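You operate a simulated robot arm through the tools that you are given. There is no shell and no other tool. Be economical: measure what you need, move in short steps, check, and stop when the job is done.

You run a simulated robot arm. Do the job below in one go: nothing can be reset, and whatever is moved stays where it is left.

Task
Push the small teal drawer shut. Then fetch the red tape roll and set it on the shelf of the steel table. Then fetch the green bump stop from the top of the steel table and set it on top of the blue caps carton. Then take the red-to-blue extension and leave it on the waiting shelf. Then open the left drawer of the packing table, take the blue-to-red extension and put it in the inside of the left drawer of the packing table, then shut the drawer. Then open the third left drawer from the top, put the gold piston from the inside of the black tray in the inside from the top of the third left drawer, then shut the drawer. Do these in the order given.

Only the result counts: the job must be done as asked and must still hold three seconds after the hand-in. Knocking over, shifting, dropping, spilling or breaking anything else fails it. A push-on lid holds only when it is set on centred and level and pressed home; a screw cap is set on level and turned clockwise until tight.

Robot
A 7-joint arm with a two-finger parallel gripper on a trunk, on a base that drives. Base frame: it is fixed to the floor where the robot stands at the start and does not move with it; the origin is under the middle of the robot, x ahead of it, y to its left, z up; the surface under the hand at the start is at about z = 0.9. Units: m, degrees, N and s.
With the tool pointing down near the work surface it reaches from about 0.26 to 0.6 m from the robot's upright axis, wherever it stands. Its first joint turns from -166.0 to 166.0 degrees. Places, roughly: blue-to-red extension (4x4x4 cm) [-1.4, 4.8, 0.9]; caps carton [-1.25, 1.25, 0.75]; gold piston (5x5x3 cm) [-1.4, 3.3, 0.9]; green bump stop (5x5x4 cm) [-1.1, 1.2, 0.8]; inside of the left drawer of the packing table [0.4, 2.4, 0.7]; inside of the third left drawer [-3.4, 0.9, 0.4]; left drawer of the packing table [0.3, 2.4, 0.7]; red tape roll (8x8x4 cm) [-1.1, 0.8, 0.8]; red-to-blue extension (4x4x4 cm) [-1.5, 4.8, 0.9]; shelf of the steel table [-1.3, 1.4, 0.4]; small teal drawer [0.6, -0.2, 0.9]; third left drawer [-3.3, 0.9, 0.4]; waiting shelf [-0.7, 4.9, 1.2]. Payload 3.4 kg.
Tool frame: the origin (TCP) lies between the finger pads and is the grasp point; the fingertips stand 0.03 m ahead of it; z points along the fingers, y is the line along which they close. The gripper opens to 0.094 m. The fingers are 0.028 m wide and 0.01 m thick; the gripper's body (0.05 by 0.096 m) begins 0.055 m behind the TCP.
Orientation is that of the tool frame in the base frame, as [roll, pitch, yaw] about the fixed x, y, z axes, in that order (R = Rz(yaw) Ry(pitch) Rx(roll)). With the fingers straight down and closing along the base's y, the tool's x points along the base's -x, its y along +y and its z along -z.

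Tools
- The arm moves only by the tool move_arm. Its argument "series" is a list of rows, each a list of 7 numbers: the shift along the base's x, y, z in m, then the turn, a rotation vector about the base's x, y, z in rad, then the opening, from 0 (shut) to 1 (fully open). In form: [[x, y, z, rx, ry, rz, jaw], ...]. A call has 1 to 12 rows; each row is the pose to reach, as a shift and turn from the pose commanded when the call began. Each row takes 0.2 s and may step no farther than 0.05 m and 8.6 degrees from the row before; otherwise, or with a gripper value out of range, the whole call is refused. A pose out of reach is approached as far as the arm can. The call stops where the force on the tool passes 40 N (or 10 N more than at its start, if that is more) or the arm is blocked; 0.2 s more then pass. The fingers move at their own pace (about 0.072 m/s each) and stop on an object; they squeeze with about 24 N. The grip force told is the motor's: it shows also when the fingers shut on nothing. Time passes only in rows, and 0.2 s behind the last, so rows that repeat a pose let the fingers close. The reply holds the time, the measured pose of the TCP, the force on the tool along the base axes, the opening and the grip force, in the units named above and with some noise, with the torque about the TCP (base axes, N m) and any sound that the robot's microphone picked up, and new pictures: "show" is both (left out), scene, wrist or none.
- Cameras (640 x 400 px; columns grow to the right, rows downward): "scene" is now at [0.0157, 0.1144, 1.64]; the picture's right is [-0.44, -0.90, 0.00], its down [-0.60, 0.30, -0.75] and it looks along [0.67, -0.33, -0.67] (base axes); focal length 252 px, centre (320, 200). "wrist" rides on the gripper at [0.076, 0.014, -0.103] in the tool frame; the picture's right is [-0.18, 0.98, 0.00], its down [-0.75, -0.14, -0.64] and it looks along [-0.63, -0.12, 0.77] (tool axes); focal length 243 px, centre (320, 200). There is no depth. A picture from a camera that has moved, and an enlarged one, comes with that camera's place and axes in the base frame and with its lens.
- raise_lower(by): slides the trunk up (or, below 0, down) by that many m; the arm and the scene camera ride with it, the base frame stays. It gives what a move gives, with no picture.
- base_move(legs): drives the robot by 1 to 6 legs, each [ahead, left, turn to the left] in m, m and degrees, along the robot's own axes; the way and the turn of a leg run together, so that a leg with both is an arc; at most 1.5 m and 180 degrees a leg. The arm and the cameras ride along, it lands a little off, and it stops where it bumps. It gives what a move gives, and a new picture of the scene camera.
- pan_tilt(pan, tilt): turns the head with the scene camera to pan (to the left, within 155 degrees either way) and tilt (down, from -29 to 69), counted from straight ahead of the robot. It gives what a move gives, and a new picture of the scene camera.
- close_up(camera, box): a new picture of the part [left, top, right, bottom] of that camera's present view, enlarged. It takes no simulated time.
- finish_job(): hands the job in; it is judged then, once.

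Work in short steps. Places have to be worked out from the pictures, the camera data and where the tool is seen: move nearer, look again, correct. Check each grasp and each placing, and mend what went wrong. You have 217 turns and 260 pictures in all, those below and enlarged ones among them. Open the gripper and draw the arm clear of the work before you hand the job in, unless the task says otherwise; then end with one line.

The tools are called after "Request:" by a JSON object that holds its "api" and its "payload". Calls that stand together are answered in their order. move_arm: Moves the arm, as the interface text tells. Its arguments: {"type":"object","properties":{"series":{"type":"array"},"show":{"type":"string","enum":["both","scene","wrist","none"]}},"required":["series"]} The other tools are called the same way: raise_lower (by) slides the trunk up or down; base_move (legs) drives the base; pan_tilt (pan, tilt) turns the head that bears the scene camera; close_up (camera, box) takes an enlarged picture of a part of a camera's view; finish_job () hands the job in.

At the start:

```text
time: 0.0
position: [0.3408, -0.1753, 1.231]
tool_rot: [179.9, 0.0, 180.0]
ft_force: [-0.6, -0.5, -0.4]
torque: [0.0, 0.0, -0.01]
gripper_width: 0.0939
grip_force: 0.0
trunk travel left (down, up): [-0.3, 0.086]
robot x, y, heading: [-0.0011, 0.002, -0.2]
head pan, tilt: [-26.3, 41.7]
```

scene: 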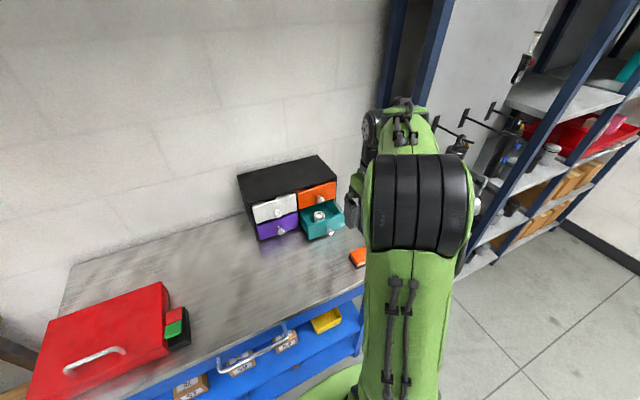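
wrist: 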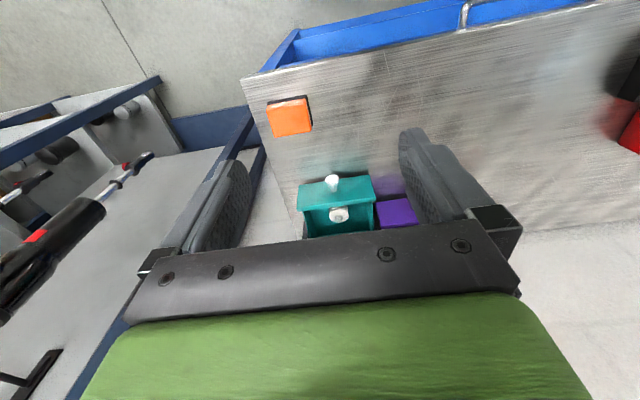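

I'll look closer at the small teal drawer in both views before moving.

Request:
{"api": "close_up", "payload": {"camera": "scene", "box": [220, 140, 380, 280]}}

Request:
{"api": "close_up", "payload": {"camera": "wrist", "box": [240, 80, 440, 240]}}

```text
2.86 times, centred on (300, 210) of scene
camera zoom: at [0.0157, 0.1144, 1.64], right [-0.44, -0.9, 0.0], down [-0.6, 0.3, -0.75], along [0.67, -0.33, -0.67], focal length 718 px, centre (377, 171)
```

zoom: 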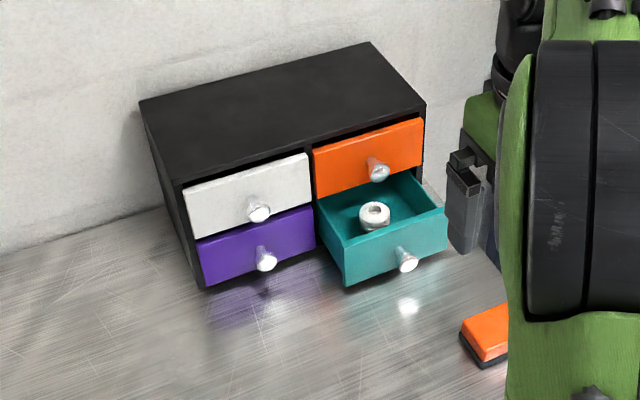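

```text
2.50 times, centred on (340, 160) of wrist
camera zoom: at [0.264, -0.1612, 1.3347], right [0.18, 0.98, 0.0], down [0.75, -0.14, 0.64], along [0.63, -0.12, -0.77], focal length 606 px, centre (270, 300)
```

zoom: 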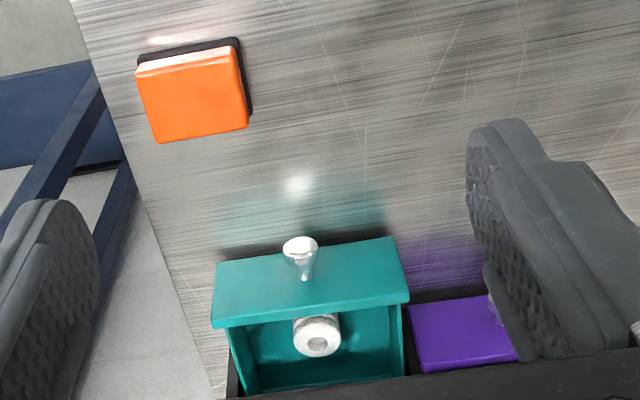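

The knob tip triangulates to about (0.543, -0.191, 0.934). I'll close the fingers and lower them in front of the knob, then push along +x.

Request:
{"api": "move_arm", "payload": {"series": [[0.02, -0.002, -0.04, 0, 0, 0, 0], [0.04, -0.004, -0.08, 0, 0, 0, 0], [0.06, -0.007, -0.12, 0, 0, 0, 0], [0.08, -0.01, -0.16, 0, 0, 0, 0], [0.1, -0.013, -0.2, 0, 0, 0, 0], [0.12, -0.016, -0.24, 0, 0, 0, 0], [0.13, -0.016, -0.278, 0, 0, 0, 0]]}}

```text
time: 1.6
position: [0.4719, -0.1922, 0.953]
tool_rot: [180.0, 0.0, -180.0]
ft_force: [0.4, 0.1, -0.3]
torque: [0.0, 0.01, -0.04]
gripper_width: 0.0
grip_force: 24.1
trunk travel left (down, up): [-0.3, 0.086]
robot x, y, heading: [-0.0001, -0.002, -0.2]
head pan, tilt: [-26.3, 41.7]
camera scene: at [0.0167, 0.1142, 1.64], right [-0.44, -0.9, 0.0], down [-0.6, 0.3, -0.75], along [0.67, -0.33, -0.67], focal length 252 px, centre (320, 200)
camera wrist: at [0.3949, -0.1778, 1.0557], right [0.18, 0.98, 0.0], down [0.75, -0.14, 0.64], along [0.63, -0.12, -0.77], focal length 243 px, centre (320, 200)
```

scene: 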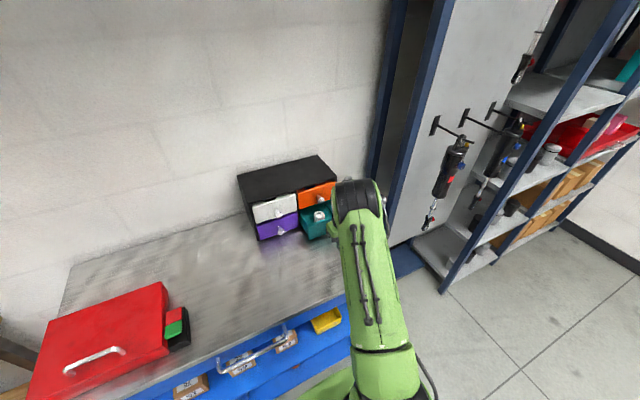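
wrist: 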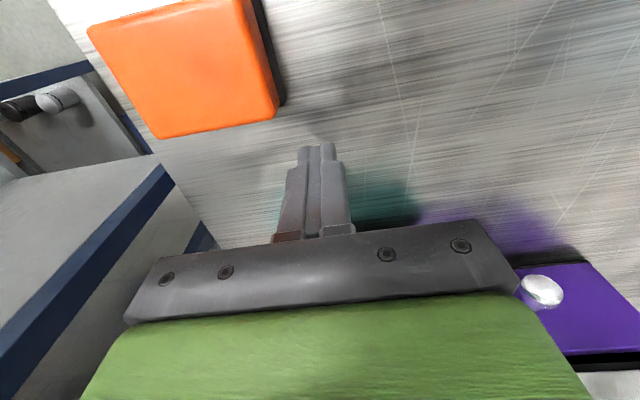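

Fingers are in front of the knob. By the purple knob, the closed knob tip should be at x≈0.627, so I'll push ahead in small steps until it resists.

Request:
{"api": "move_arm", "payload": {"series": [[0.03, 0, 0, 0, 0, 0, 0], [0.05, 0, 0, 0, 0, 0, 0], [0.07, 0, 0, 0, 0, 0, 0], [0.09, 0, 0, 0, 0, 0, 0], [0.11, 0, 0, 0, 0, 0, 0], [0.125, 0, 0, 0, 0, 0, 0], [0.135, 0, 0, 0, 0, 0, 0], [0.143, 0, 0, 0, 0, 0, 0], [0.15, 0, 0, 0, 0, 0, 0]]}}

```text
time: 3.6
position: [0.5666, -0.1899, 0.955]
tool_rot: [-179.8, -0.4, 178.7]
ft_force: [-14.8, -5.0, 4.3]
torque: [0.49, -1.44, -0.03]
gripper_width: 0.0
grip_force: 24.2
out of reach, approached as far as the arm can: row 5, 6, 7, 8, 9
trunk travel left (down, up): [-0.3, 0.086]
robot x, y, heading: [0.0004, -0.001, -0.0]
head pan, tilt: [-26.3, 41.7]
stopped in row 9: the force on the tool passed its limit at 54 N (the readings are from after the stop); the commanded pose is now the measured one
camera scene: at [0.0118, 0.1154, 1.6401], right [-0.45, -0.9, 0.0], down [-0.59, 0.3, -0.75], along [0.67, -0.33, -0.66], focal length 252 px, centre (320, 200)
camera wrist: at [0.4908, -0.1737, 1.0582], right [0.21, 0.98, -0.01], down [0.75, -0.16, 0.64], along [0.62, -0.14, -0.77], focal length 243 px, centre (320, 200)
```

scene: 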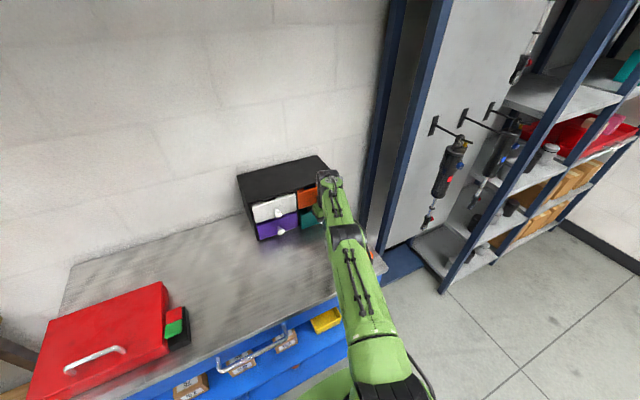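
wrist: 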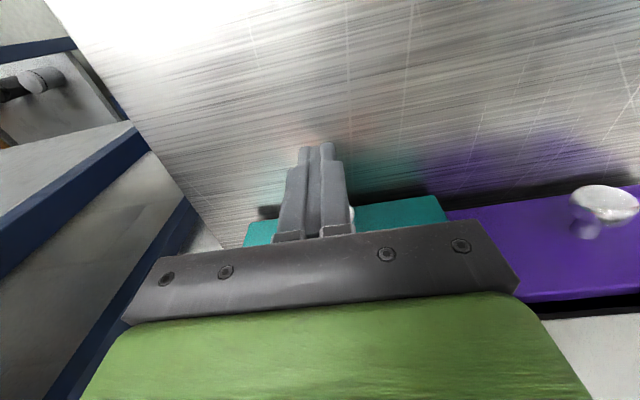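

The push stopped at the arm's reach, and the drawer still looks 1–2 cm proud of the purple front. I'll back off and tilt the fingers about 40° forward to gain reach, then look.

Request:
{"api": "move_arm", "payload": {"series": [[-0.03, 0, 0, 0, 0, 0, 0], [-0.06, 0, 0.0, 0, -0.14, 0, 0], [-0.07, 0, 0, 0, -0.28, 0, 0], [-0.07, 0, 0, 0, -0.42, 0, 0], [-0.07, 0, 0, 0, -0.56, 0, 0], [-0.07, 0, -0.003, 0, -0.7, 0, 0]]}}

Request:
{"api": "close_up", "payload": {"camera": "scene", "box": [220, 140, 380, 280]}}

```text
time: 4.1
position: [0.5697, -0.1902, 0.9535]
tool_rot: [179.7, 1.9, -179.5]
ft_force: [-14.9, -0.8, 1.6]
torque: [0.04, -1.04, -0.04]
gripper_width: 0.0
grip_force: 24.0
out of reach, approached as far as the arm can: row 1, 2
trunk travel left (down, up): [-0.3, 0.086]
robot x, y, heading: [-0.0017, 0.0007, -0.4]
head pan, tilt: [-26.3, 41.7]
stopped in row 2: the force on the tool passed its limit at 72 N (the readings are from after the stop); the commanded pose is now the measured one
camera scene: at [0.012, 0.1157, 1.64], right [-0.45, -0.9, 0.0], down [-0.59, 0.3, -0.75], along [0.67, -0.33, -0.66], focal length 252 px, centre (320, 200)
camera wrist: at [0.4895, -0.1775, 1.0532], right [0.18, 0.98, 0.01], down [0.73, -0.14, 0.66], along [0.66, -0.11, -0.75], focal length 243 px, centre (320, 200)
```

scene: 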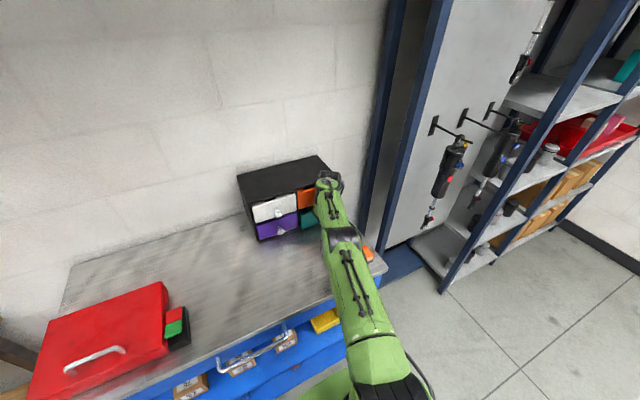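
wrist: 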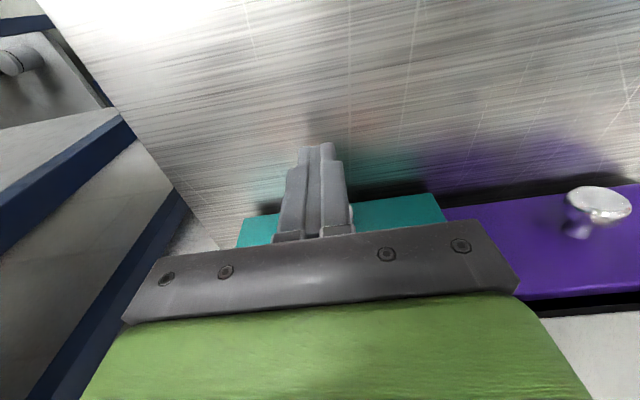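

```text
2.86 times, centred on (300, 210) of scene
camera zoom: at [0.012, 0.1157, 1.64], right [-0.45, -0.9, 0.0], down [-0.59, 0.3, -0.75], along [0.67, -0.33, -0.66], focal length 718 px, centre (377, 171)
```

zoom: 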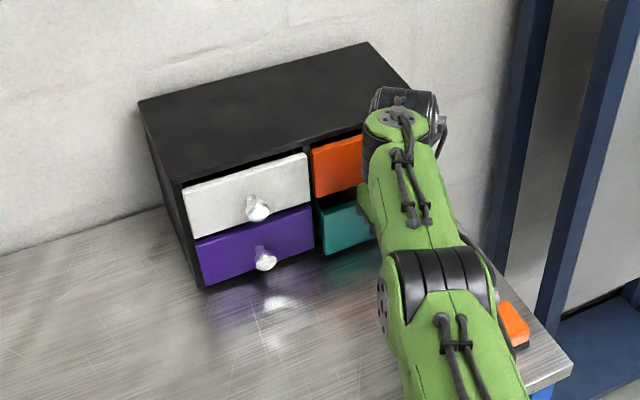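

The motion didn't go back yet (arm was stretched). I'll retreat straight back in small steps before tilting.

Request:
{"api": "move_arm", "payload": {"series": [[-0.03, 0, 0, 0, 0, 0, 0], [-0.07, 0, 0, 0, 0, 0, 0], [-0.11, 0, 0, 0, 0, 0, 0], [-0.12, 0, 0, 0, 0, 0, 0]]}}

```text
time: 5.1
position: [0.5009, -0.2089, 0.9492]
tool_rot: [179.5, 1.8, -179.2]
ft_force: [-0.2, 0.0, -0.4]
torque: [-0.02, 0.03, 0.02]
gripper_width: 0.0
grip_force: 23.8
out of reach, approached as far as the arm can: row 2, 3, 4
trunk travel left (down, up): [-0.3, 0.086]
robot x, y, heading: [-0.0031, 0.0012, -0.1]
head pan, tilt: [-26.3, 41.7]
camera scene: at [0.0153, 0.1147, 1.64], right [-0.45, -0.9, 0.0], down [-0.6, 0.3, -0.75], along [0.67, -0.33, -0.67], focal length 252 px, centre (320, 200)
camera wrist: at [0.4216, -0.1966, 1.0495], right [0.17, 0.98, 0.01], down [0.74, -0.14, 0.66], along [0.66, -0.1, -0.75], focal length 243 px, centre (320, 200)
```

scene: 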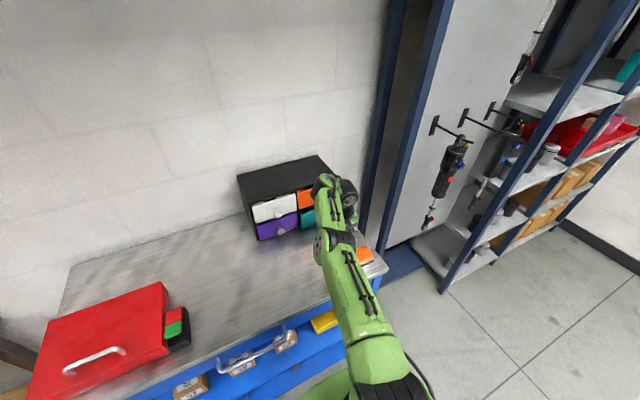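
wrist: 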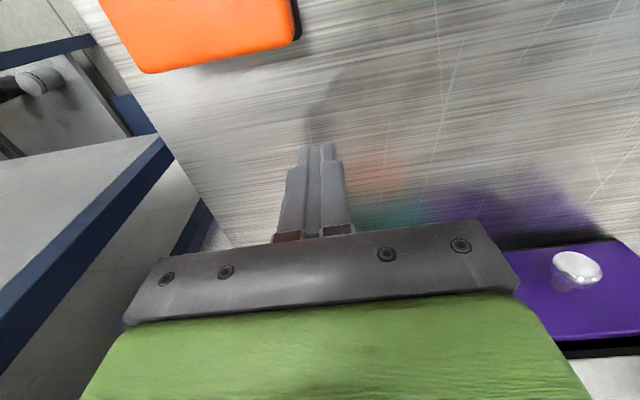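

The arm is in an awkward posture. I'll lift straight up to recover a good configuration and see the drawer's state.

Request:
{"api": "move_arm", "payload": {"series": [[-0.02, 0.005, 0.04, 0, 0, 0, 0], [-0.04, 0.01, 0.08, 0, 0, 0, 0], [-0.06, 0.015, 0.12, 0, 0, 0, 0], [-0.08, 0.018, 0.16, 0, 0, 0, 0], [-0.1, 0.018, 0.2, 0, 0, 0, 0], [-0.1, 0.018, 0.2, 0, 0, 0, 0]]}}

Request:
{"api": "close_up", "payload": {"camera": "wrist", "box": [240, 80, 440, 240]}}

```text
time: 6.5
position: [0.4838, -0.219, 1.1065]
tool_rot: [179.5, 1.9, -179.2]
ft_force: [-0.2, 1.3, 0.1]
torque: [0.04, -0.01, -0.04]
gripper_width: 0.0
grip_force: 24.1
out of reach, approached as far as the arm can: row 1, 2, 3, 4, 5, 6
trunk travel left (down, up): [-0.3, 0.086]
robot x, y, heading: [0.0016, 0.0005, -0.1]
head pan, tilt: [-26.3, 41.7]
camera scene: at [0.0156, 0.1146, 1.64], right [-0.45, -0.9, 0.0], down [-0.6, 0.3, -0.75], along [0.67, -0.33, -0.67], focal length 252 px, centre (320, 200)
camera wrist: at [0.4034, -0.2071, 1.2061], right [0.17, 0.98, 0.01], down [0.73, -0.14, 0.66], along [0.66, -0.1, -0.75], focal length 243 px, centre (320, 200)
```

scene: 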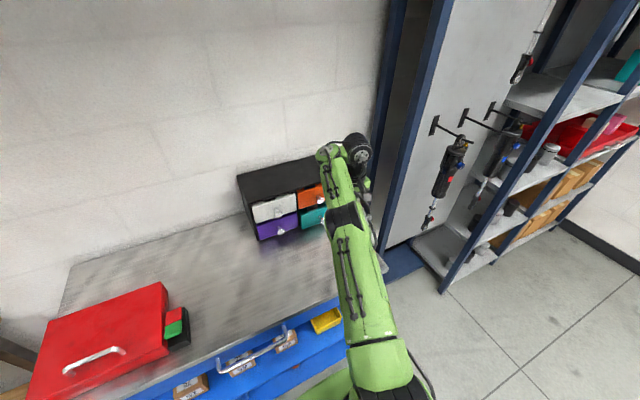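
wrist: 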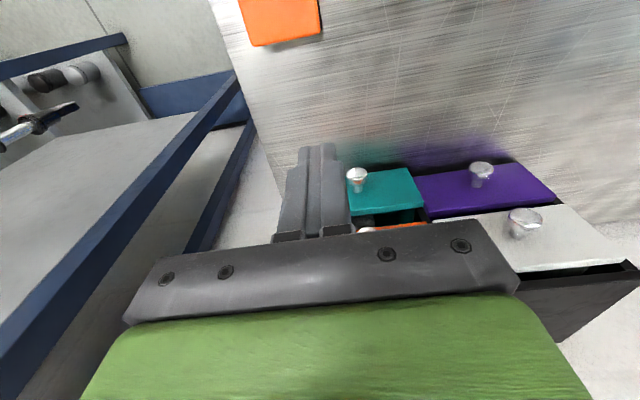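

```text
2.50 times, centred on (340, 160) of wrist
camera zoom: at [0.4034, -0.2071, 1.2061], right [0.17, 0.98, 0.01], down [0.73, -0.14, 0.66], along [0.66, -0.1, -0.75], focal length 606 px, centre (270, 300)
```

zoom: 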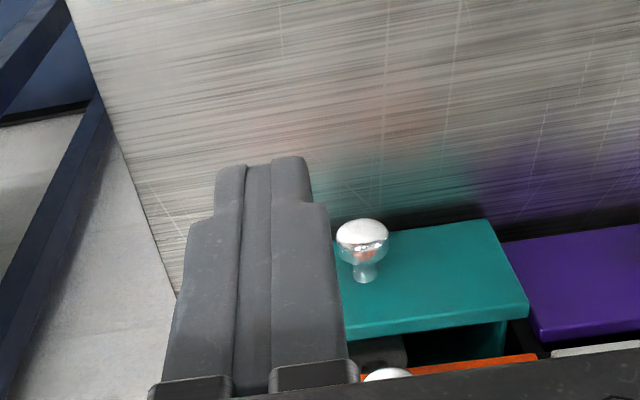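

The drawer is still ~2 cm out. I'll bring the arm back towards its starting pose to free it from the joint limit.

Request:
{"api": "move_arm", "payload": {"series": [[-0.03, 0.01, 0.03, 0, 0, 0, 0], [-0.06, 0.02, 0.06, 0, 0, 0, 0], [-0.09, 0.03, 0.09, 0, 0, 0, 0], [-0.12, 0.04, 0.12, 0, 0, 0, 0], [-0.14, 0.04, 0.12, 0, 0, 0, 0], [-0.14, 0.04, 0.12, 0, 0, 0, 0]], "show": "none"}}

```text
time: 7.9
position: [0.4424, -0.2477, 1.1741]
tool_rot: [-179.7, 1.8, 179.8]
ft_force: [0.0, 0.6, 0.5]
torque: [0.0, 0.01, -0.05]
gripper_width: 0.0
grip_force: 24.0
out of reach, approached as far as the arm can: row 1, 2, 3, 4, 5, 6
trunk travel left (down, up): [-0.3, 0.086]
robot x, y, heading: [-0.0017, 0.0011, -0.5]
head pan, tilt: [-26.3, 41.7]
```

A joint is at its limit; I'll try tilting the fingers forward, which is what I want anyway, to see if it frees up.

Request:
{"api": "move_arm", "payload": {"series": [[0, 0, 0, 0, -0.12, 0, 0], [0, 0, 0, 0, -0.25, 0, 0], [0, 0, 0, 0, -0.38, 0, 0], [0, 0.0, 0, 0, -0.5, 0, 0], [0, 0, 0, 0, -0.5, 0, 0]], "show": "scene"}}

```text
time: 9.1
position: [0.4779, -0.2699, 1.1691]
tool_rot: [179.9, 15.4, -177.5]
ft_force: [-0.5, -0.3, -0.1]
torque: [0.0, -0.02, -0.04]
gripper_width: 0.0
grip_force: 23.8
out of reach, approached as far as the arm can: row 1, 2, 3, 4, 5
trunk travel left (down, up): [-0.3, 0.086]
robot x, y, heading: [-0.004, 0.0027, -0.2]
head pan, tilt: [-26.3, 41.7]
camera scene: at [0.0157, 0.1152, 1.64], right [-0.45, -0.9, 0.0], down [-0.6, 0.3, -0.75], along [0.67, -0.33, -0.67], focal length 252 px, centre (320, 200)
```

scene: 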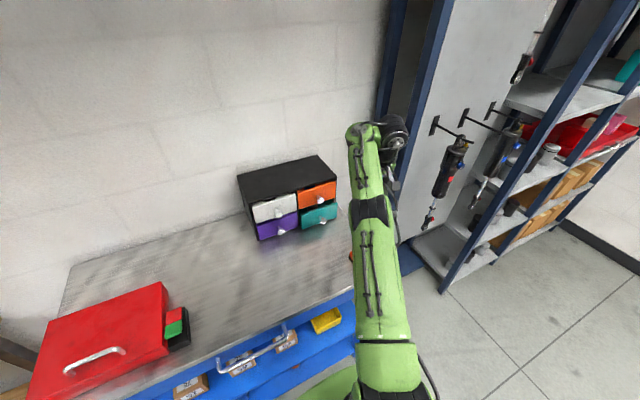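

The arm seems caught near a stretched posture. I'll try moving sideways to the left and back to break it.

Request:
{"api": "move_arm", "payload": {"series": [[0, 0.04, 0, 0, 0, 0, 0], [-0.02, 0.08, 0.0, 0, 0, 0, 0], [-0.04, 0.12, 0.0, 0, 0, 0, 0], [-0.06, 0.16, 0.0, 0, 0, 0, 0], [-0.08, 0.2, 0, 0, 0, 0, 0], [-0.08, 0.2, 0, 0, 0, 0, 0]], "show": "scene"}}

```text
time: 10.5
position: [0.5112, -0.1791, 1.2051]
tool_rot: [179.8, 15.4, -177.5]
ft_force: [0.7, 0.2, -0.3]
torque: [-0.02, 0.0, 0.0]
gripper_width: 0.0002
grip_force: 24.8
out of reach, approached as far as the arm can: row 1, 2, 3, 4, 5, 6
trunk travel left (down, up): [-0.3, 0.086]
robot x, y, heading: [0.0007, 0.0037, -0.2]
head pan, tilt: [-26.3, 41.7]
camera scene: at [0.0156, 0.1146, 1.64], right [-0.45, -0.9, 0.0], down [-0.6, 0.3, -0.75], along [0.67, -0.33, -0.67], focal length 252 px, centre (320, 200)
```

scene: 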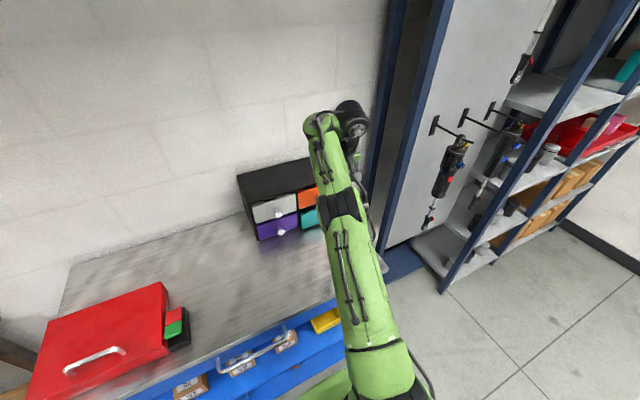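

I'll try the radial inward direction: back and downward toward the shoulder.

Request:
{"api": "move_arm", "payload": {"series": [[-0.03, 0.01, -0.02, 0, 0, 0, 0], [-0.06, 0.02, -0.04, 0, 0, 0, 0], [-0.09, 0.03, -0.06, 0, 0, 0, 0], [-0.12, 0.04, -0.08, 0, 0, 0, 0], [-0.15, 0.05, -0.1, 0, 0, 0, 0], [-0.18, 0.05, -0.1, 0, 0, 0, 0], [-0.18, 0.05, -0.1, 0, 0, 0, 0]], "show": "scene"}}

```text
time: 12.1
position: [0.5171, -0.1935, 1.177]
tool_rot: [179.8, 15.6, -177.4]
ft_force: [0.1, 0.1, 0.5]
torque: [0.0, 0.0, 0.02]
gripper_width: 0.0001
grip_force: 24.0
out of reach, approached as far as the arm can: row 1, 2, 3, 4, 5, 6, 7
trunk travel left (down, up): [-0.3, 0.086]
robot x, y, heading: [-0.0014, -0.0029, 0.0]
head pan, tilt: [-26.3, 41.7]
camera scene: at [0.0156, 0.1146, 1.64], right [-0.45, -0.9, 0.0], down [-0.6, 0.3, -0.75], along [0.67, -0.33, -0.67], focal length 252 px, centre (320, 200)
```

scene: 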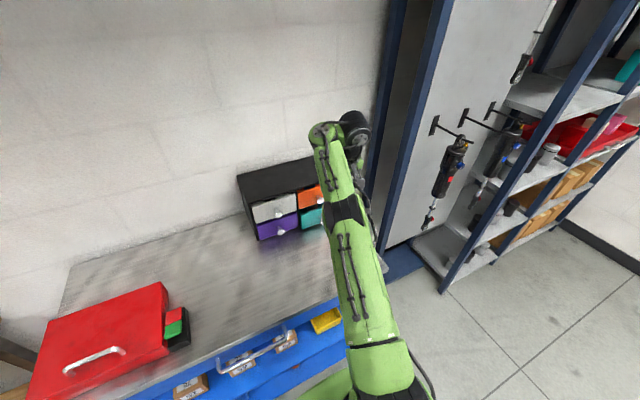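

The elbow likely flipped past full extension (Franka-like elbow offset), so inward motion pushes it into its limit. I'll reach outward past full extension and then retract, to let the elbow go over to the proper side.

Request:
{"api": "move_arm", "payload": {"series": [[0.03, -0.01, 0.01, 0, 0, 0, 0], [0.07, -0.02, 0.02, 0, 0, 0, 0], [0.11, -0.03, 0.03, 0, 0, 0, 0], [0.15, -0.04, 0.04, 0, 0, 0, 0], [0.15, -0.04, 0.04, 0, 0, 0, 0], [0.11, -0.03, 0.03, 0, 0, 0, 0], [0.07, -0.02, 0.02, 0, 0, 0, 0], [0.03, -0.01, 0.01, 0, 0, 0, 0], [0, 0, 0, 0, 0, 0, 0], [-0.04, 0.01, 0, 0, 0, 0, 0], [-0.08, 0.02, 0, 0, 0, 0, 0], [-0.12, 0.03, 0, 0, 0, 0, 0]], "show": "scene"}}

```text
time: 14.7
position: [0.5085, -0.199, 1.1981]
tool_rot: [179.8, 15.3, -177.6]
ft_force: [0.1, -0.4, -0.7]
torque: [-0.03, 0.05, -0.01]
gripper_width: 0.0
grip_force: 23.8
out of reach, approached as far as the arm can: row 2, 3, 4, 5, 6, 7, 8, 9, 10, 11, 12
trunk travel left (down, up): [-0.3, 0.086]
robot x, y, heading: [0.0025, -0.002, -0.0]
head pan, tilt: [-26.3, 41.7]
camera scene: at [0.0159, 0.1143, 1.64], right [-0.45, -0.9, 0.0], down [-0.6, 0.3, -0.75], along [0.67, -0.33, -0.67], focal length 252 px, centre (320, 200)
```

scene: 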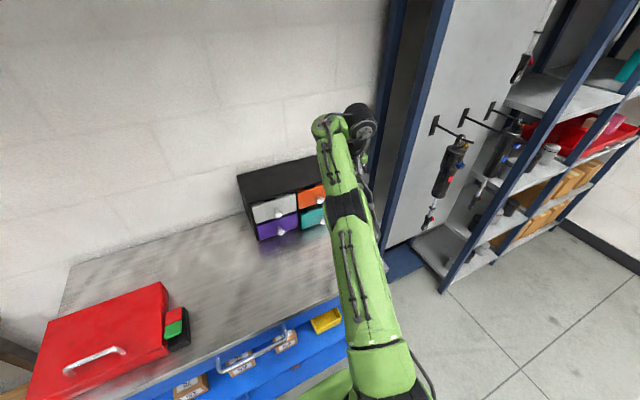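

Outward was reachable, confirming the elbow theory. I'll raise the tool along the arc while tilting the fingers back so the wrist joint limit forces the elbow to bend.

Request:
{"api": "move_arm", "payload": {"series": [[-0.02, 0, 0.03, 0, 0.13, 0, 0], [-0.04, 0, 0.06, 0, 0.26, 0, 0], [-0.06, 0, 0.09, 0, 0.39, 0, 0], [-0.08, 0, 0.12, 0, 0.52, 0, 0], [-0.1, 0, 0.15, 0, 0.65, 0, 0], [-0.12, 0, 0.18, 0, 0.78, 0, 0], [-0.14, 0, 0.21, 0, 0.91, 0, 0], [-0.16, 0, 0.24, 0, 1.04, 0, 0], [-0.18, 0, 0.27, 0, 1.17, 0, 0], [-0.2, 0, 0.3, 0, 1.3, 0, 0]], "show": "scene"}}

```text
time: 15.7
position: [0.4401, -0.1942, 1.2936]
tool_rot: [178.1, -5.7, -175.6]
ft_force: [4.1, -6.4, -11.8]
torque: [0.66, -0.18, 0.35]
gripper_width: 0.0
grip_force: 24.1
out of reach, approached as far as the arm can: row 3, 4
trunk travel left (down, up): [-0.3, 0.086]
robot x, y, heading: [-0.0003, -0.0008, -0.2]
head pan, tilt: [-26.3, 41.7]
stopped in row 4: the force on the tool passed its limit at 165 N (the readings are from after the stop); the commanded pose is now the measured one
camera scene: at [0.0133, 0.1151, 1.64], right [-0.45, -0.9, 0.0], down [-0.6, 0.3, -0.75], along [0.67, -0.33, -0.66], focal length 252 px, centre (320, 200)
```

scene: 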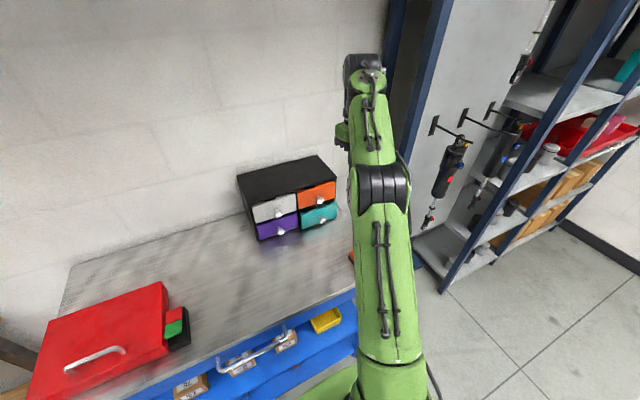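

A quick joint swing occurred. Let me see whether the arm now follows inward motion.

Request:
{"api": "move_arm", "payload": {"series": [[0, 0, 0, 0, 0, 0, 0], [-0.02, 0, 0, 0, 0, 0, 0], [-0.05, 0, 0, 0, 0, 0, 0], [-0.08, 0, 0, 0, 0, 0, 0], [-0.1, 0, 0, 0, 0, 0, 0]], "show": "scene"}}

```text
time: 16.9
position: [0.3389, -0.1934, 1.2932]
tool_rot: [178.1, -5.7, -175.8]
ft_force: [1.2, -1.3, -0.5]
torque: [0.03, 0.0, 0.03]
gripper_width: 0.0
grip_force: 23.9
trunk travel left (down, up): [-0.3, 0.086]
robot x, y, heading: [-0.0007, -0.0004, -0.2]
head pan, tilt: [-26.3, 41.7]
camera scene: at [0.0148, 0.1145, 1.64], right [-0.45, -0.9, 0.0], down [-0.6, 0.3, -0.75], along [0.67, -0.33, -0.67], focal length 252 px, centre (320, 200)
```

scene: 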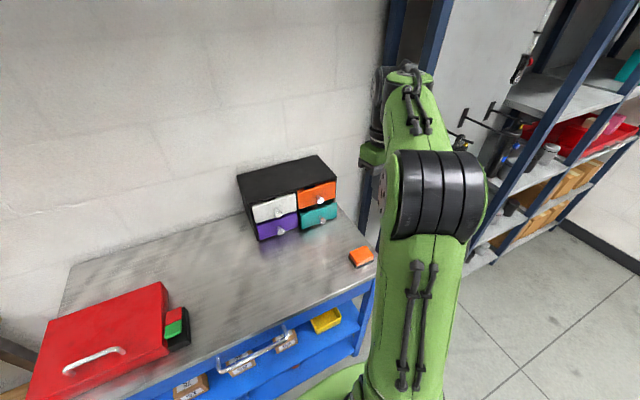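

Recovered. Now I'll approach the knob with fingers tilted ~40° forward, which keeps the wrist well inside reach.

Request:
{"api": "move_arm", "payload": {"series": [[0.01, 0, -0.04, 0, -0.08, -0.01, 0], [0.02, 0, -0.08, 0, -0.16, -0.02, 0], [0.03, 0, -0.12, 0, -0.24, -0.03, 0], [0.04, 0, -0.16, 0, -0.32, -0.04, 0], [0.05, 0, -0.2, 0, -0.4, -0.05, 0], [0.06, 0, -0.24, 0, -0.5, -0.06, 0], [0.08, 0.001, -0.28, 0, -0.6, -0.07, 0], [0.1, 0.002, -0.32, 0, -0.7, -0.07, 0], [0.13, 0.002, -0.343, 0, -0.8, -0.07, 0]]}}

```text
time: 18.9
position: [0.4727, -0.1941, 0.949]
tool_rot: [-179.9, 40.0, -179.2]
ft_force: [0.1, -0.5, -0.2]
torque: [0.01, 0.02, -0.06]
gripper_width: 0.0
grip_force: 23.9
trunk travel left (down, up): [-0.3, 0.086]
robot x, y, heading: [-0.002, -0.0003, -0.2]
head pan, tilt: [-26.3, 41.7]
camera scene: at [0.0167, 0.1141, 1.64], right [-0.45, -0.9, 0.0], down [-0.6, 0.3, -0.75], along [0.67, -0.33, -0.67], focal length 252 px, centre (320, 200)
camera wrist: at [0.3467, -0.1817, 0.9785], right [0.13, 0.98, 0.12], down [0.17, -0.14, 0.98], along [0.98, -0.11, -0.18], focal length 243 px, centre (320, 200)
```

scene: 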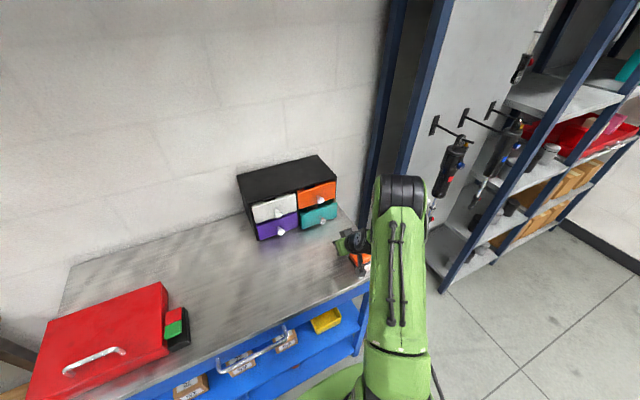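
wrist: 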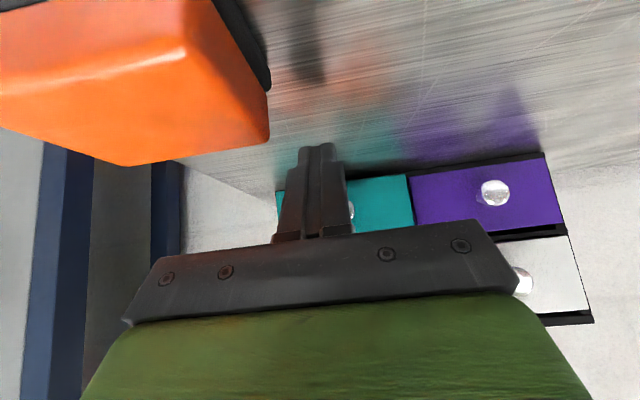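

Clear and in line. Pushing forward now, up to about x=0.605.

Request:
{"api": "move_arm", "payload": {"series": [[0.03, 0.002, 0, 0, 0, 0, 0], [0.06, 0.002, 0, 0, 0, 0, 0], [0.08, 0.002, 0, 0, 0, 0, 0], [0.095, 0.002, 0, 0, 0, 0, 0], [0.105, 0.002, 0, 0, 0, 0, 0], [0.112, 0.002, 0, 0, 0, 0, 0], [0.119, 0.002, 0, 0, 0, 0, 0], [0.126, 0.002, 0, 0, 0, 0, 0], [0.133, 0.002, 0, 0, 0, 0, 0]]}}

```text
time: 20.7
position: [0.5843, -0.1916, 0.9485]
tool_rot: [-179.9, 39.0, -179.5]
ft_force: [-30.4, 3.4, 20.6]
torque: [-0.09, -0.25, 0.17]
gripper_width: 0.0001
grip_force: 24.3
trunk travel left (down, up): [-0.3, 0.086]
robot x, y, heading: [0.0, 0.0055, -0.5]
head pan, tilt: [-26.3, 41.7]
stopped in row 8: the force on the tool passed its limit at 46 N (the readings are from after the stop); the commanded pose is now the measured one
camera scene: at [0.0078, 0.1163, 1.6401], right [-0.45, -0.9, 0.0], down [-0.59, 0.3, -0.75], along [0.67, -0.33, -0.66], focal length 252 px, centre (320, 200)
camera wrist: at [0.4592, -0.1789, 0.98], right [0.14, 0.98, 0.11], down [0.18, -0.14, 0.97], along [0.97, -0.11, -0.2], focal length 243 px, centre (320, 200)
```

scene: 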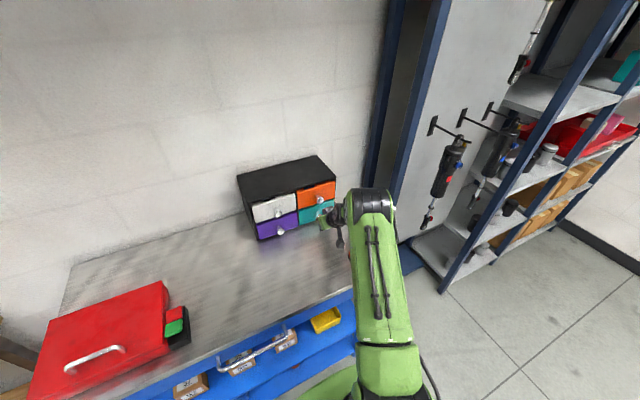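
wrist: 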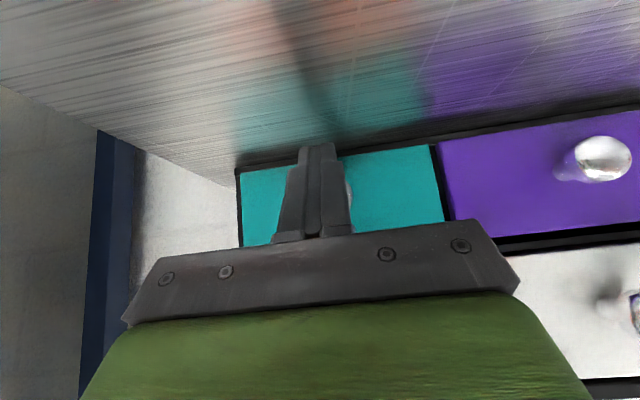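

It looks flush and met firm resistance. Backing off (staying above the table) and checking.

Request:
{"api": "move_arm", "payload": {"series": [[-0.04, 0, 0.0, 0, 0, 0, 0], [-0.08, 0, 0.02, 0, 0, 0, 0], [-0.11, 0, 0.05, 0, 0.1, 0, 0], [-0.13, 0, 0.09, 0, 0.2, 0, 0], [-0.16, 0, 0.13, 0, 0.3, 0, 0], [-0.19, 0, 0.17, 0, 0.4, 0, 0], [-0.22, 0, 0.21, 0, 0.5, 0, 0], [-0.24, 0, 0.25, 0, 0.6, 0, 0], [-0.25, 0, 0.28, 0, 0.68, 0, 0]], "show": "wrist"}}

Request:
{"api": "close_up", "payload": {"camera": "scene", "box": [220, 140, 380, 280]}}

```text
time: 22.7
position: [0.3391, -0.1901, 1.2279]
tool_rot: [179.7, -0.1, -179.5]
ft_force: [0.9, -0.2, -0.7]
torque: [-0.02, 0.0, 0.04]
gripper_width: 0.0
grip_force: 24.0
trunk travel left (down, up): [-0.3, 0.086]
robot x, y, heading: [-0.0009, -0.0028, -0.0]
head pan, tilt: [-26.3, 41.7]
camera wrist: at [0.2619, -0.1781, 1.3296], right [0.18, 0.98, 0.01], down [0.75, -0.14, 0.64], along [0.63, -0.11, -0.77], focal length 243 px, centre (320, 200)
```

wrist: 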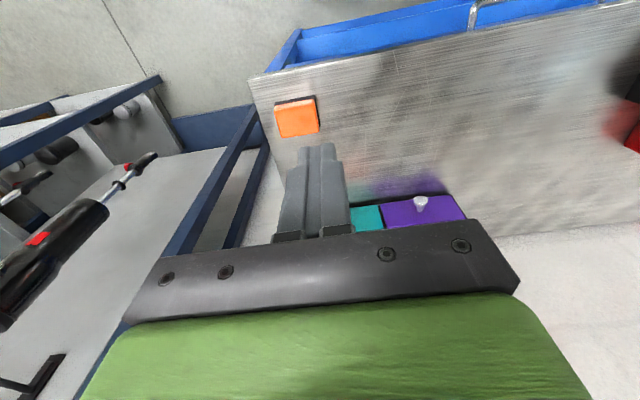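

```text
2.86 times, centred on (300, 210) of scene
camera zoom: at [0.0148, 0.1147, 1.64], right [-0.45, -0.9, 0.0], down [-0.6, 0.3, -0.75], along [0.67, -0.33, -0.67], focal length 718 px, centre (377, 171)
```

zoom: 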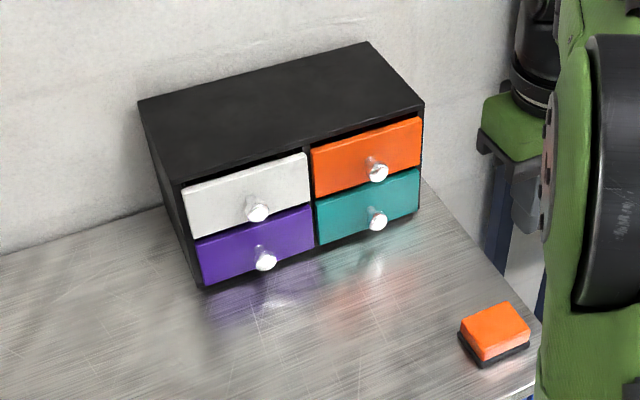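

The teal drawer is flush. Next, look toward the steel table (behind-left).

Request:
{"api": "pan_tilt", "payload": {"pan": 140, "tilt": 25}}

Request:
{"api": "pan_tilt", "payload": {"pan": 90, "tilt": 25}}

```text
time: 25.2
position: [0.3407, -0.1922, 1.2273]
tool_rot: [179.7, 0.1, -179.6]
ft_force: [0.2, 0.0, 0.3]
torque: [0.0, 0.03, 0.02]
gripper_width: 0.0
grip_force: 23.9
trunk travel left (down, up): [-0.3, 0.086]
robot x, y, heading: [-0.0001, 0.0014, -0.2]
head pan, tilt: [140.0, 25.0]
camera scene: at [-0.1307, 0.2113, 1.6659], right [0.64, 0.76, 0.0], down [0.32, -0.27, -0.91], along [-0.69, 0.58, -0.42], focal length 252 px, centre (320, 200)
```

scene: 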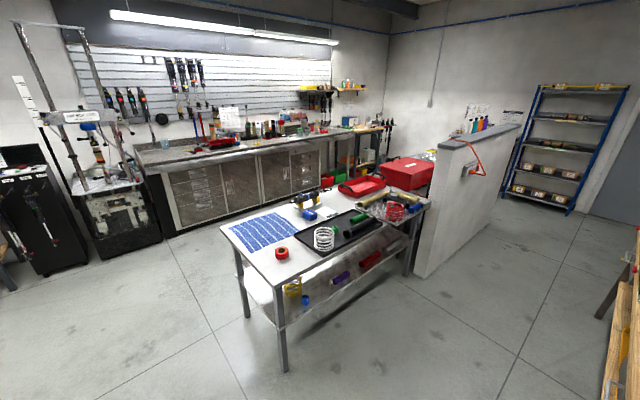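

```text
time: 26.4
position: [0.339, -0.1908, 1.2265]
tool_rot: [179.7, 0.1, -179.6]
ft_force: [-0.1, 0.7, -0.1]
torque: [0.01, -0.01, 0.01]
gripper_width: 0.0003
grip_force: 24.1
trunk travel left (down, up): [-0.3, 0.086]
robot x, y, heading: [-0.0044, -0.0008, -0.3]
head pan, tilt: [90.0, 25.0]
camera scene: at [-0.0602, 0.244, 1.6659], right [1.0, 0.0, 0.0], down [0.0, -0.42, -0.91], along [0.0, 0.91, -0.42], focal length 252 px, centre (320, 200)
```

scene: 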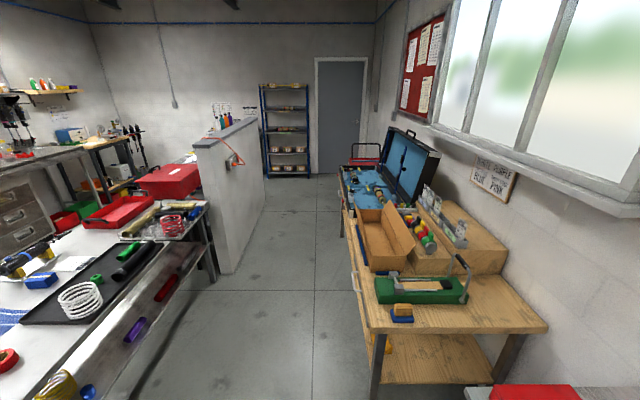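

Tape roll sits near the table corner, about (-1.13, 0.77). I'll look back at the steel table and zoom in for its edges and shelf.

Request:
{"api": "pan_tilt", "payload": {"pan": 138, "tilt": 32}}

Request:
{"api": "close_up", "payload": {"camera": "scene", "box": [190, 120, 450, 340]}}

```text
time: 27.6
position: [0.3399, -0.1924, 1.2261]
tool_rot: [179.8, 0.1, -179.7]
ft_force: [0.3, 0.0, 0.0]
torque: [-0.01, 0.0, -0.02]
gripper_width: 0.0
grip_force: 23.6
trunk travel left (down, up): [-0.3, 0.086]
robot x, y, heading: [-0.0006, 0.0019, -0.2]
head pan, tilt: [138.0, 32.0]
camera scene: at [-0.1266, 0.2121, 1.6548], right [0.67, 0.74, 0.0], down [0.39, -0.36, -0.85], along [-0.63, 0.57, -0.53], focal length 252 px, centre (320, 200)
```

scene: 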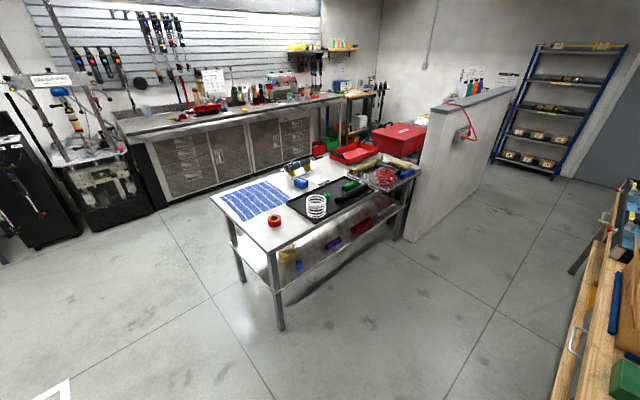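

```text
1.82 times, centred on (320, 230) of scene
camera zoom: at [-0.1266, 0.2121, 1.6548], right [0.67, 0.74, 0.0], down [0.39, -0.36, -0.85], along [-0.63, 0.57, -0.53], focal length 457 px, centre (320, 146)
```

zoom: 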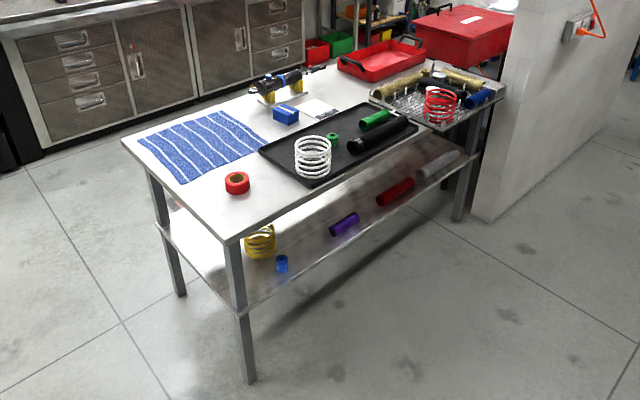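

The steel table spans about x −1.70…−0.975, y 0.64…2.1. I'll back away, turn to face it, and stand at about (−0.55, 0.8).

Request:
{"api": "base_move", "payload": {"legs": [[-0.35, 0, 0], [0, 0, 180], [0.15, -0.8, 0]]}}

Request:
{"api": "pan_tilt", "payload": {"pan": 0, "tilt": 45}}

```text
time: 41.1
position: [-0.8188, 1.0021, 1.226]
tool_rot: [179.7, 0.2, -0.9]
ft_force: [-0.1, -0.3, -0.1]
torque: [-0.02, -0.01, 0.03]
gripper_width: 0.0
grip_force: 23.9
trunk travel left (down, up): [-0.3, 0.086]
robot x, y, heading: [-0.4786, 0.8013, 178.6]
head pan, tilt: [138.0, 32.0]
camera scene: at [-0.361, 0.5884, 1.6549], right [-0.69, -0.73, 0.0], down [-0.38, 0.36, -0.85], along [0.62, -0.58, -0.53], focal length 252 px, centre (320, 200)
```

scene: 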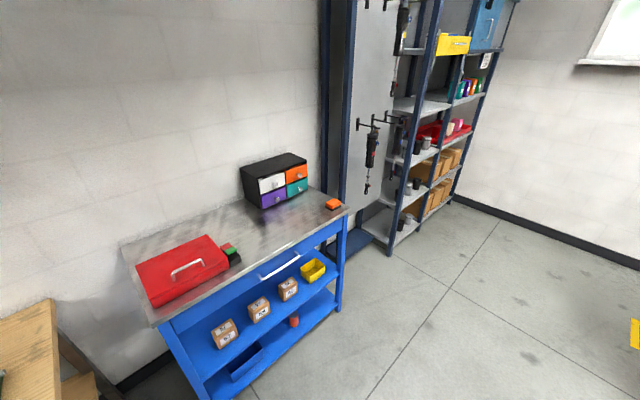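

```text
time: 43.3
position: [-0.819, 1.0026, 1.2252]
tool_rot: [179.7, 0.0, -0.9]
ft_force: [0.5, -0.3, 0.1]
torque: [-0.01, 0.02, 0.01]
gripper_width: 0.0001
grip_force: 23.1
trunk travel left (down, up): [-0.3, 0.086]
robot x, y, heading: [-0.4819, 0.8058, 178.7]
head pan, tilt: [0.0, 45.0]
camera scene: at [-0.5072, 0.6515, 1.6353], right [0.02, 1.0, 0.0], down [0.71, -0.02, -0.71], along [-0.71, 0.02, -0.71], focal length 252 px, centre (320, 200)
```

scene: 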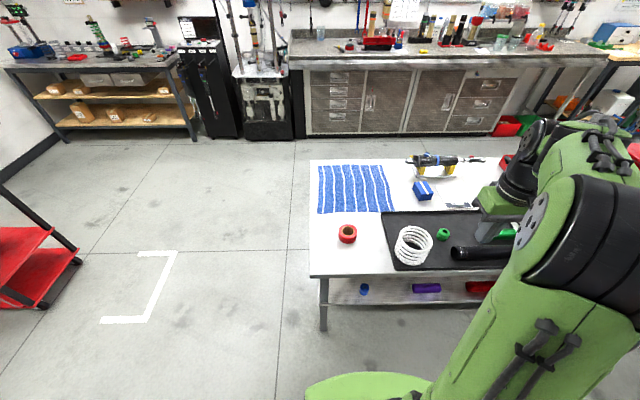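

The tape is about (−1.14, 0.78). I'll drive 0.12 m closer, then bring the open gripper above the tape, tilted 30° forward, so the same tilt can be used under the table for the shelf.

Request:
{"api": "base_move", "payload": {"legs": [[0.12, 0, 1.3]]}}

Request:
{"api": "move_arm", "payload": {"series": [[-0.02, -0.04, 0, 0, 0, 0, 0.3], [-0.04, -0.08, -0.01, 0, 0, 0, 0.6], [-0.06, -0.12, -0.02, 0, 0, 0, 1], [-0.07, -0.16, -0.04, 0, 0, 0, 1], [-0.07, -0.2, -0.06, 0, 0.1, 0, 1], [-0.07, -0.22, -0.09, 0, 0.2, 0, 1], [-0.07, -0.22, -0.13, 0, 0.3, 0, 1], [-0.08, -0.22, -0.17, 0, 0.4, 0, 1], [-0.09, -0.22, -0.2, 0, 0.52, 0, 1]]}}

```text
time: 44.5
position: [-0.9433, 0.9949, 1.2264]
tool_rot: [179.8, -0.1, 0.4]
ft_force: [0.5, 1.0, 0.5]
torque: [-0.03, -0.05, 0.02]
gripper_width: 0.0
grip_force: 24.2
trunk travel left (down, up): [-0.3, 0.086]
robot x, y, heading: [-0.6002, 0.8058, 179.9]
head pan, tilt: [0.0, 45.0]
camera scene: at [-0.624, 0.6524, 1.6353], right [0.0, 1.0, 0.0], down [0.71, 0.0, -0.71], along [-0.71, 0.0, -0.71], focal length 252 px, centre (320, 200)
```

scene: 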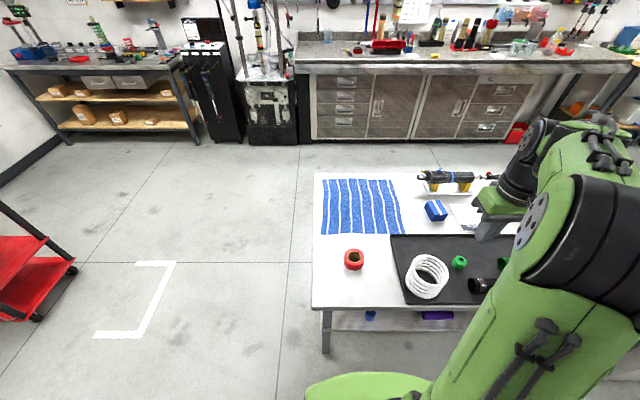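

```text
time: 46.5
position: [-1.032, 0.7757, 1.025]
tool_rot: [179.9, 29.8, 0.7]
ft_force: [0.1, -1.1, -0.2]
torque: [-0.03, 0.0, 0.03]
gripper_width: 0.0938
grip_force: 0.0
trunk travel left (down, up): [-0.3, 0.086]
robot x, y, heading: [-0.6015, 0.8056, 179.9]
head pan, tilt: [0.0, 45.0]
camera scene: at [-0.6237, 0.6523, 1.6353], right [0.0, 1.0, 0.0], down [0.71, 0.0, -0.71], along [-0.71, 0.0, -0.71], focal length 252 px, centre (320, 200)
camera wrist: at [-0.9161, 0.7613, 1.0764], right [-0.15, -0.98, 0.09], down [-0.34, 0.14, 0.93], along [-0.93, 0.11, -0.35], focal length 243 px, centre (320, 200)
```

scene: 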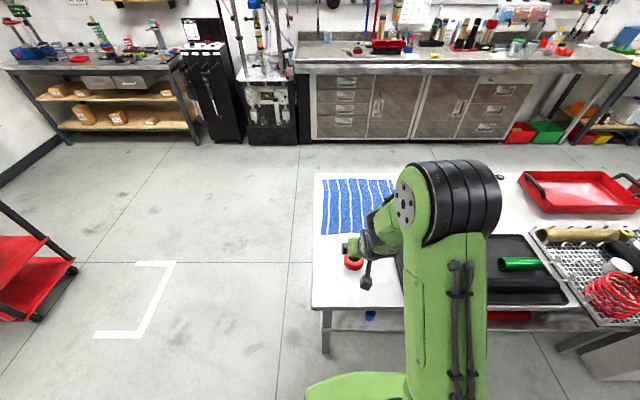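
wrist: 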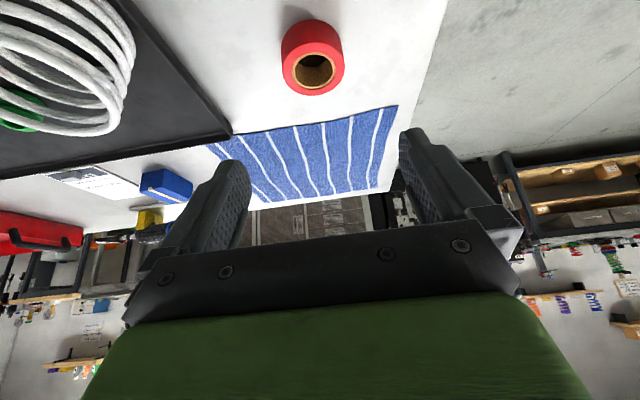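

Two views agree: the tape centre is about (−1.14, 0.779, 0.80). I'll descend to straddle it, stopping slightly high to check.

Request:
{"api": "move_arm", "payload": {"series": [[-0.04, 0.001, -0.02, 0, 0, -0.01, 1], [-0.08, 0.002, -0.05, 0, 0, -0.01, 1], [-0.1, 0.003, -0.09, 0, 0, -0.01, 1], [-0.105, 0.003, -0.13, 0, 0, -0.01, 1], [-0.105, 0.003, -0.165, 0, 0, -0.01, 1]]}}

```text
time: 47.7
position: [-1.1386, 0.778, 0.8603]
tool_rot: [-180.0, 29.7, 0.0]
ft_force: [0.2, 0.1, -0.3]
torque: [0.03, -0.05, 0.01]
gripper_width: 0.0939
grip_force: 0.1
trunk travel left (down, up): [-0.3, 0.086]
robot x, y, heading: [-0.5989, 0.805, 180.1]
head pan, tilt: [0.0, 45.0]
camera scene: at [-0.6236, 0.6523, 1.6353], right [0.0, 1.0, 0.0], down [0.71, 0.0, -0.71], along [-0.71, 0.0, -0.71], focal length 252 px, centre (320, 200)
camera wrist: at [-1.0218, 0.7633, 0.9116], right [-0.16, -0.98, 0.09], down [-0.33, 0.14, 0.93], along [-0.93, 0.12, -0.35], focal length 243 px, centre (320, 200)
```

scene: 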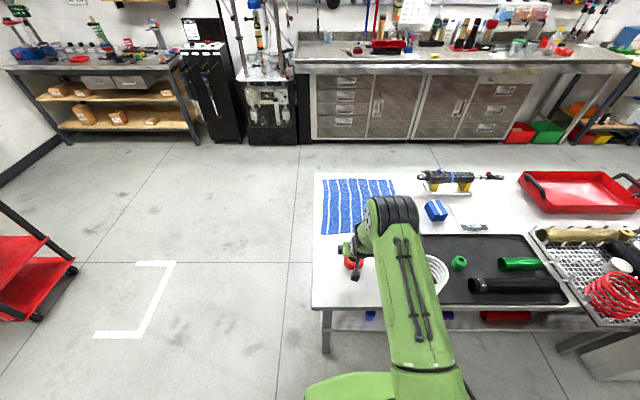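
wrist: 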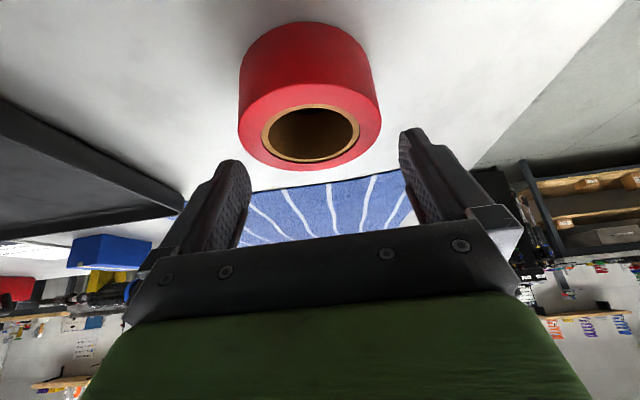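

Tape top is at about z 0.827, so the table top is about 0.787. Descend to TCP z≈0.823 and close.

Request:
{"api": "move_arm", "payload": {"series": [[0.0, 0.002, -0.02, 0, 0, 0, 1], [0.0, 0.002, -0.036, 0, 0, 0, 1], [0.0, 0.002, -0.036, 0, 0, 0, 0], [0.0, 0.002, -0.036, 0, 0, 0, 0], [0.0, 0.002, -0.036, 0, 0, 0, 0]], "show": "wrist"}}

```text
time: 48.3
position: [-1.1379, 0.7811, 0.8323]
tool_rot: [180.0, 29.8, 0.0]
ft_force: [12.7, 0.2, 16.3]
torque: [0.13, -0.38, -0.06]
gripper_width: 0.0941
grip_force: 0.0
trunk travel left (down, up): [-0.3, 0.086]
robot x, y, heading: [-0.6008, 0.8058, 179.8]
head pan, tilt: [0.0, 45.0]
stopped in row 2: the force on the tool passed its limit at 45 N (the readings are from after the stop); the commanded pose is now the measured one
camera wrist: at [-1.0212, 0.7657, 0.8843], right [-0.16, -0.98, 0.09], down [-0.33, 0.14, 0.93], along [-0.93, 0.12, -0.35], focal length 243 px, centre (320, 200)
```

wrist: 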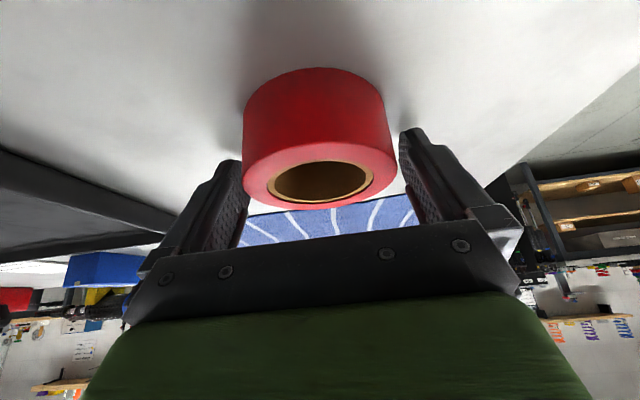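

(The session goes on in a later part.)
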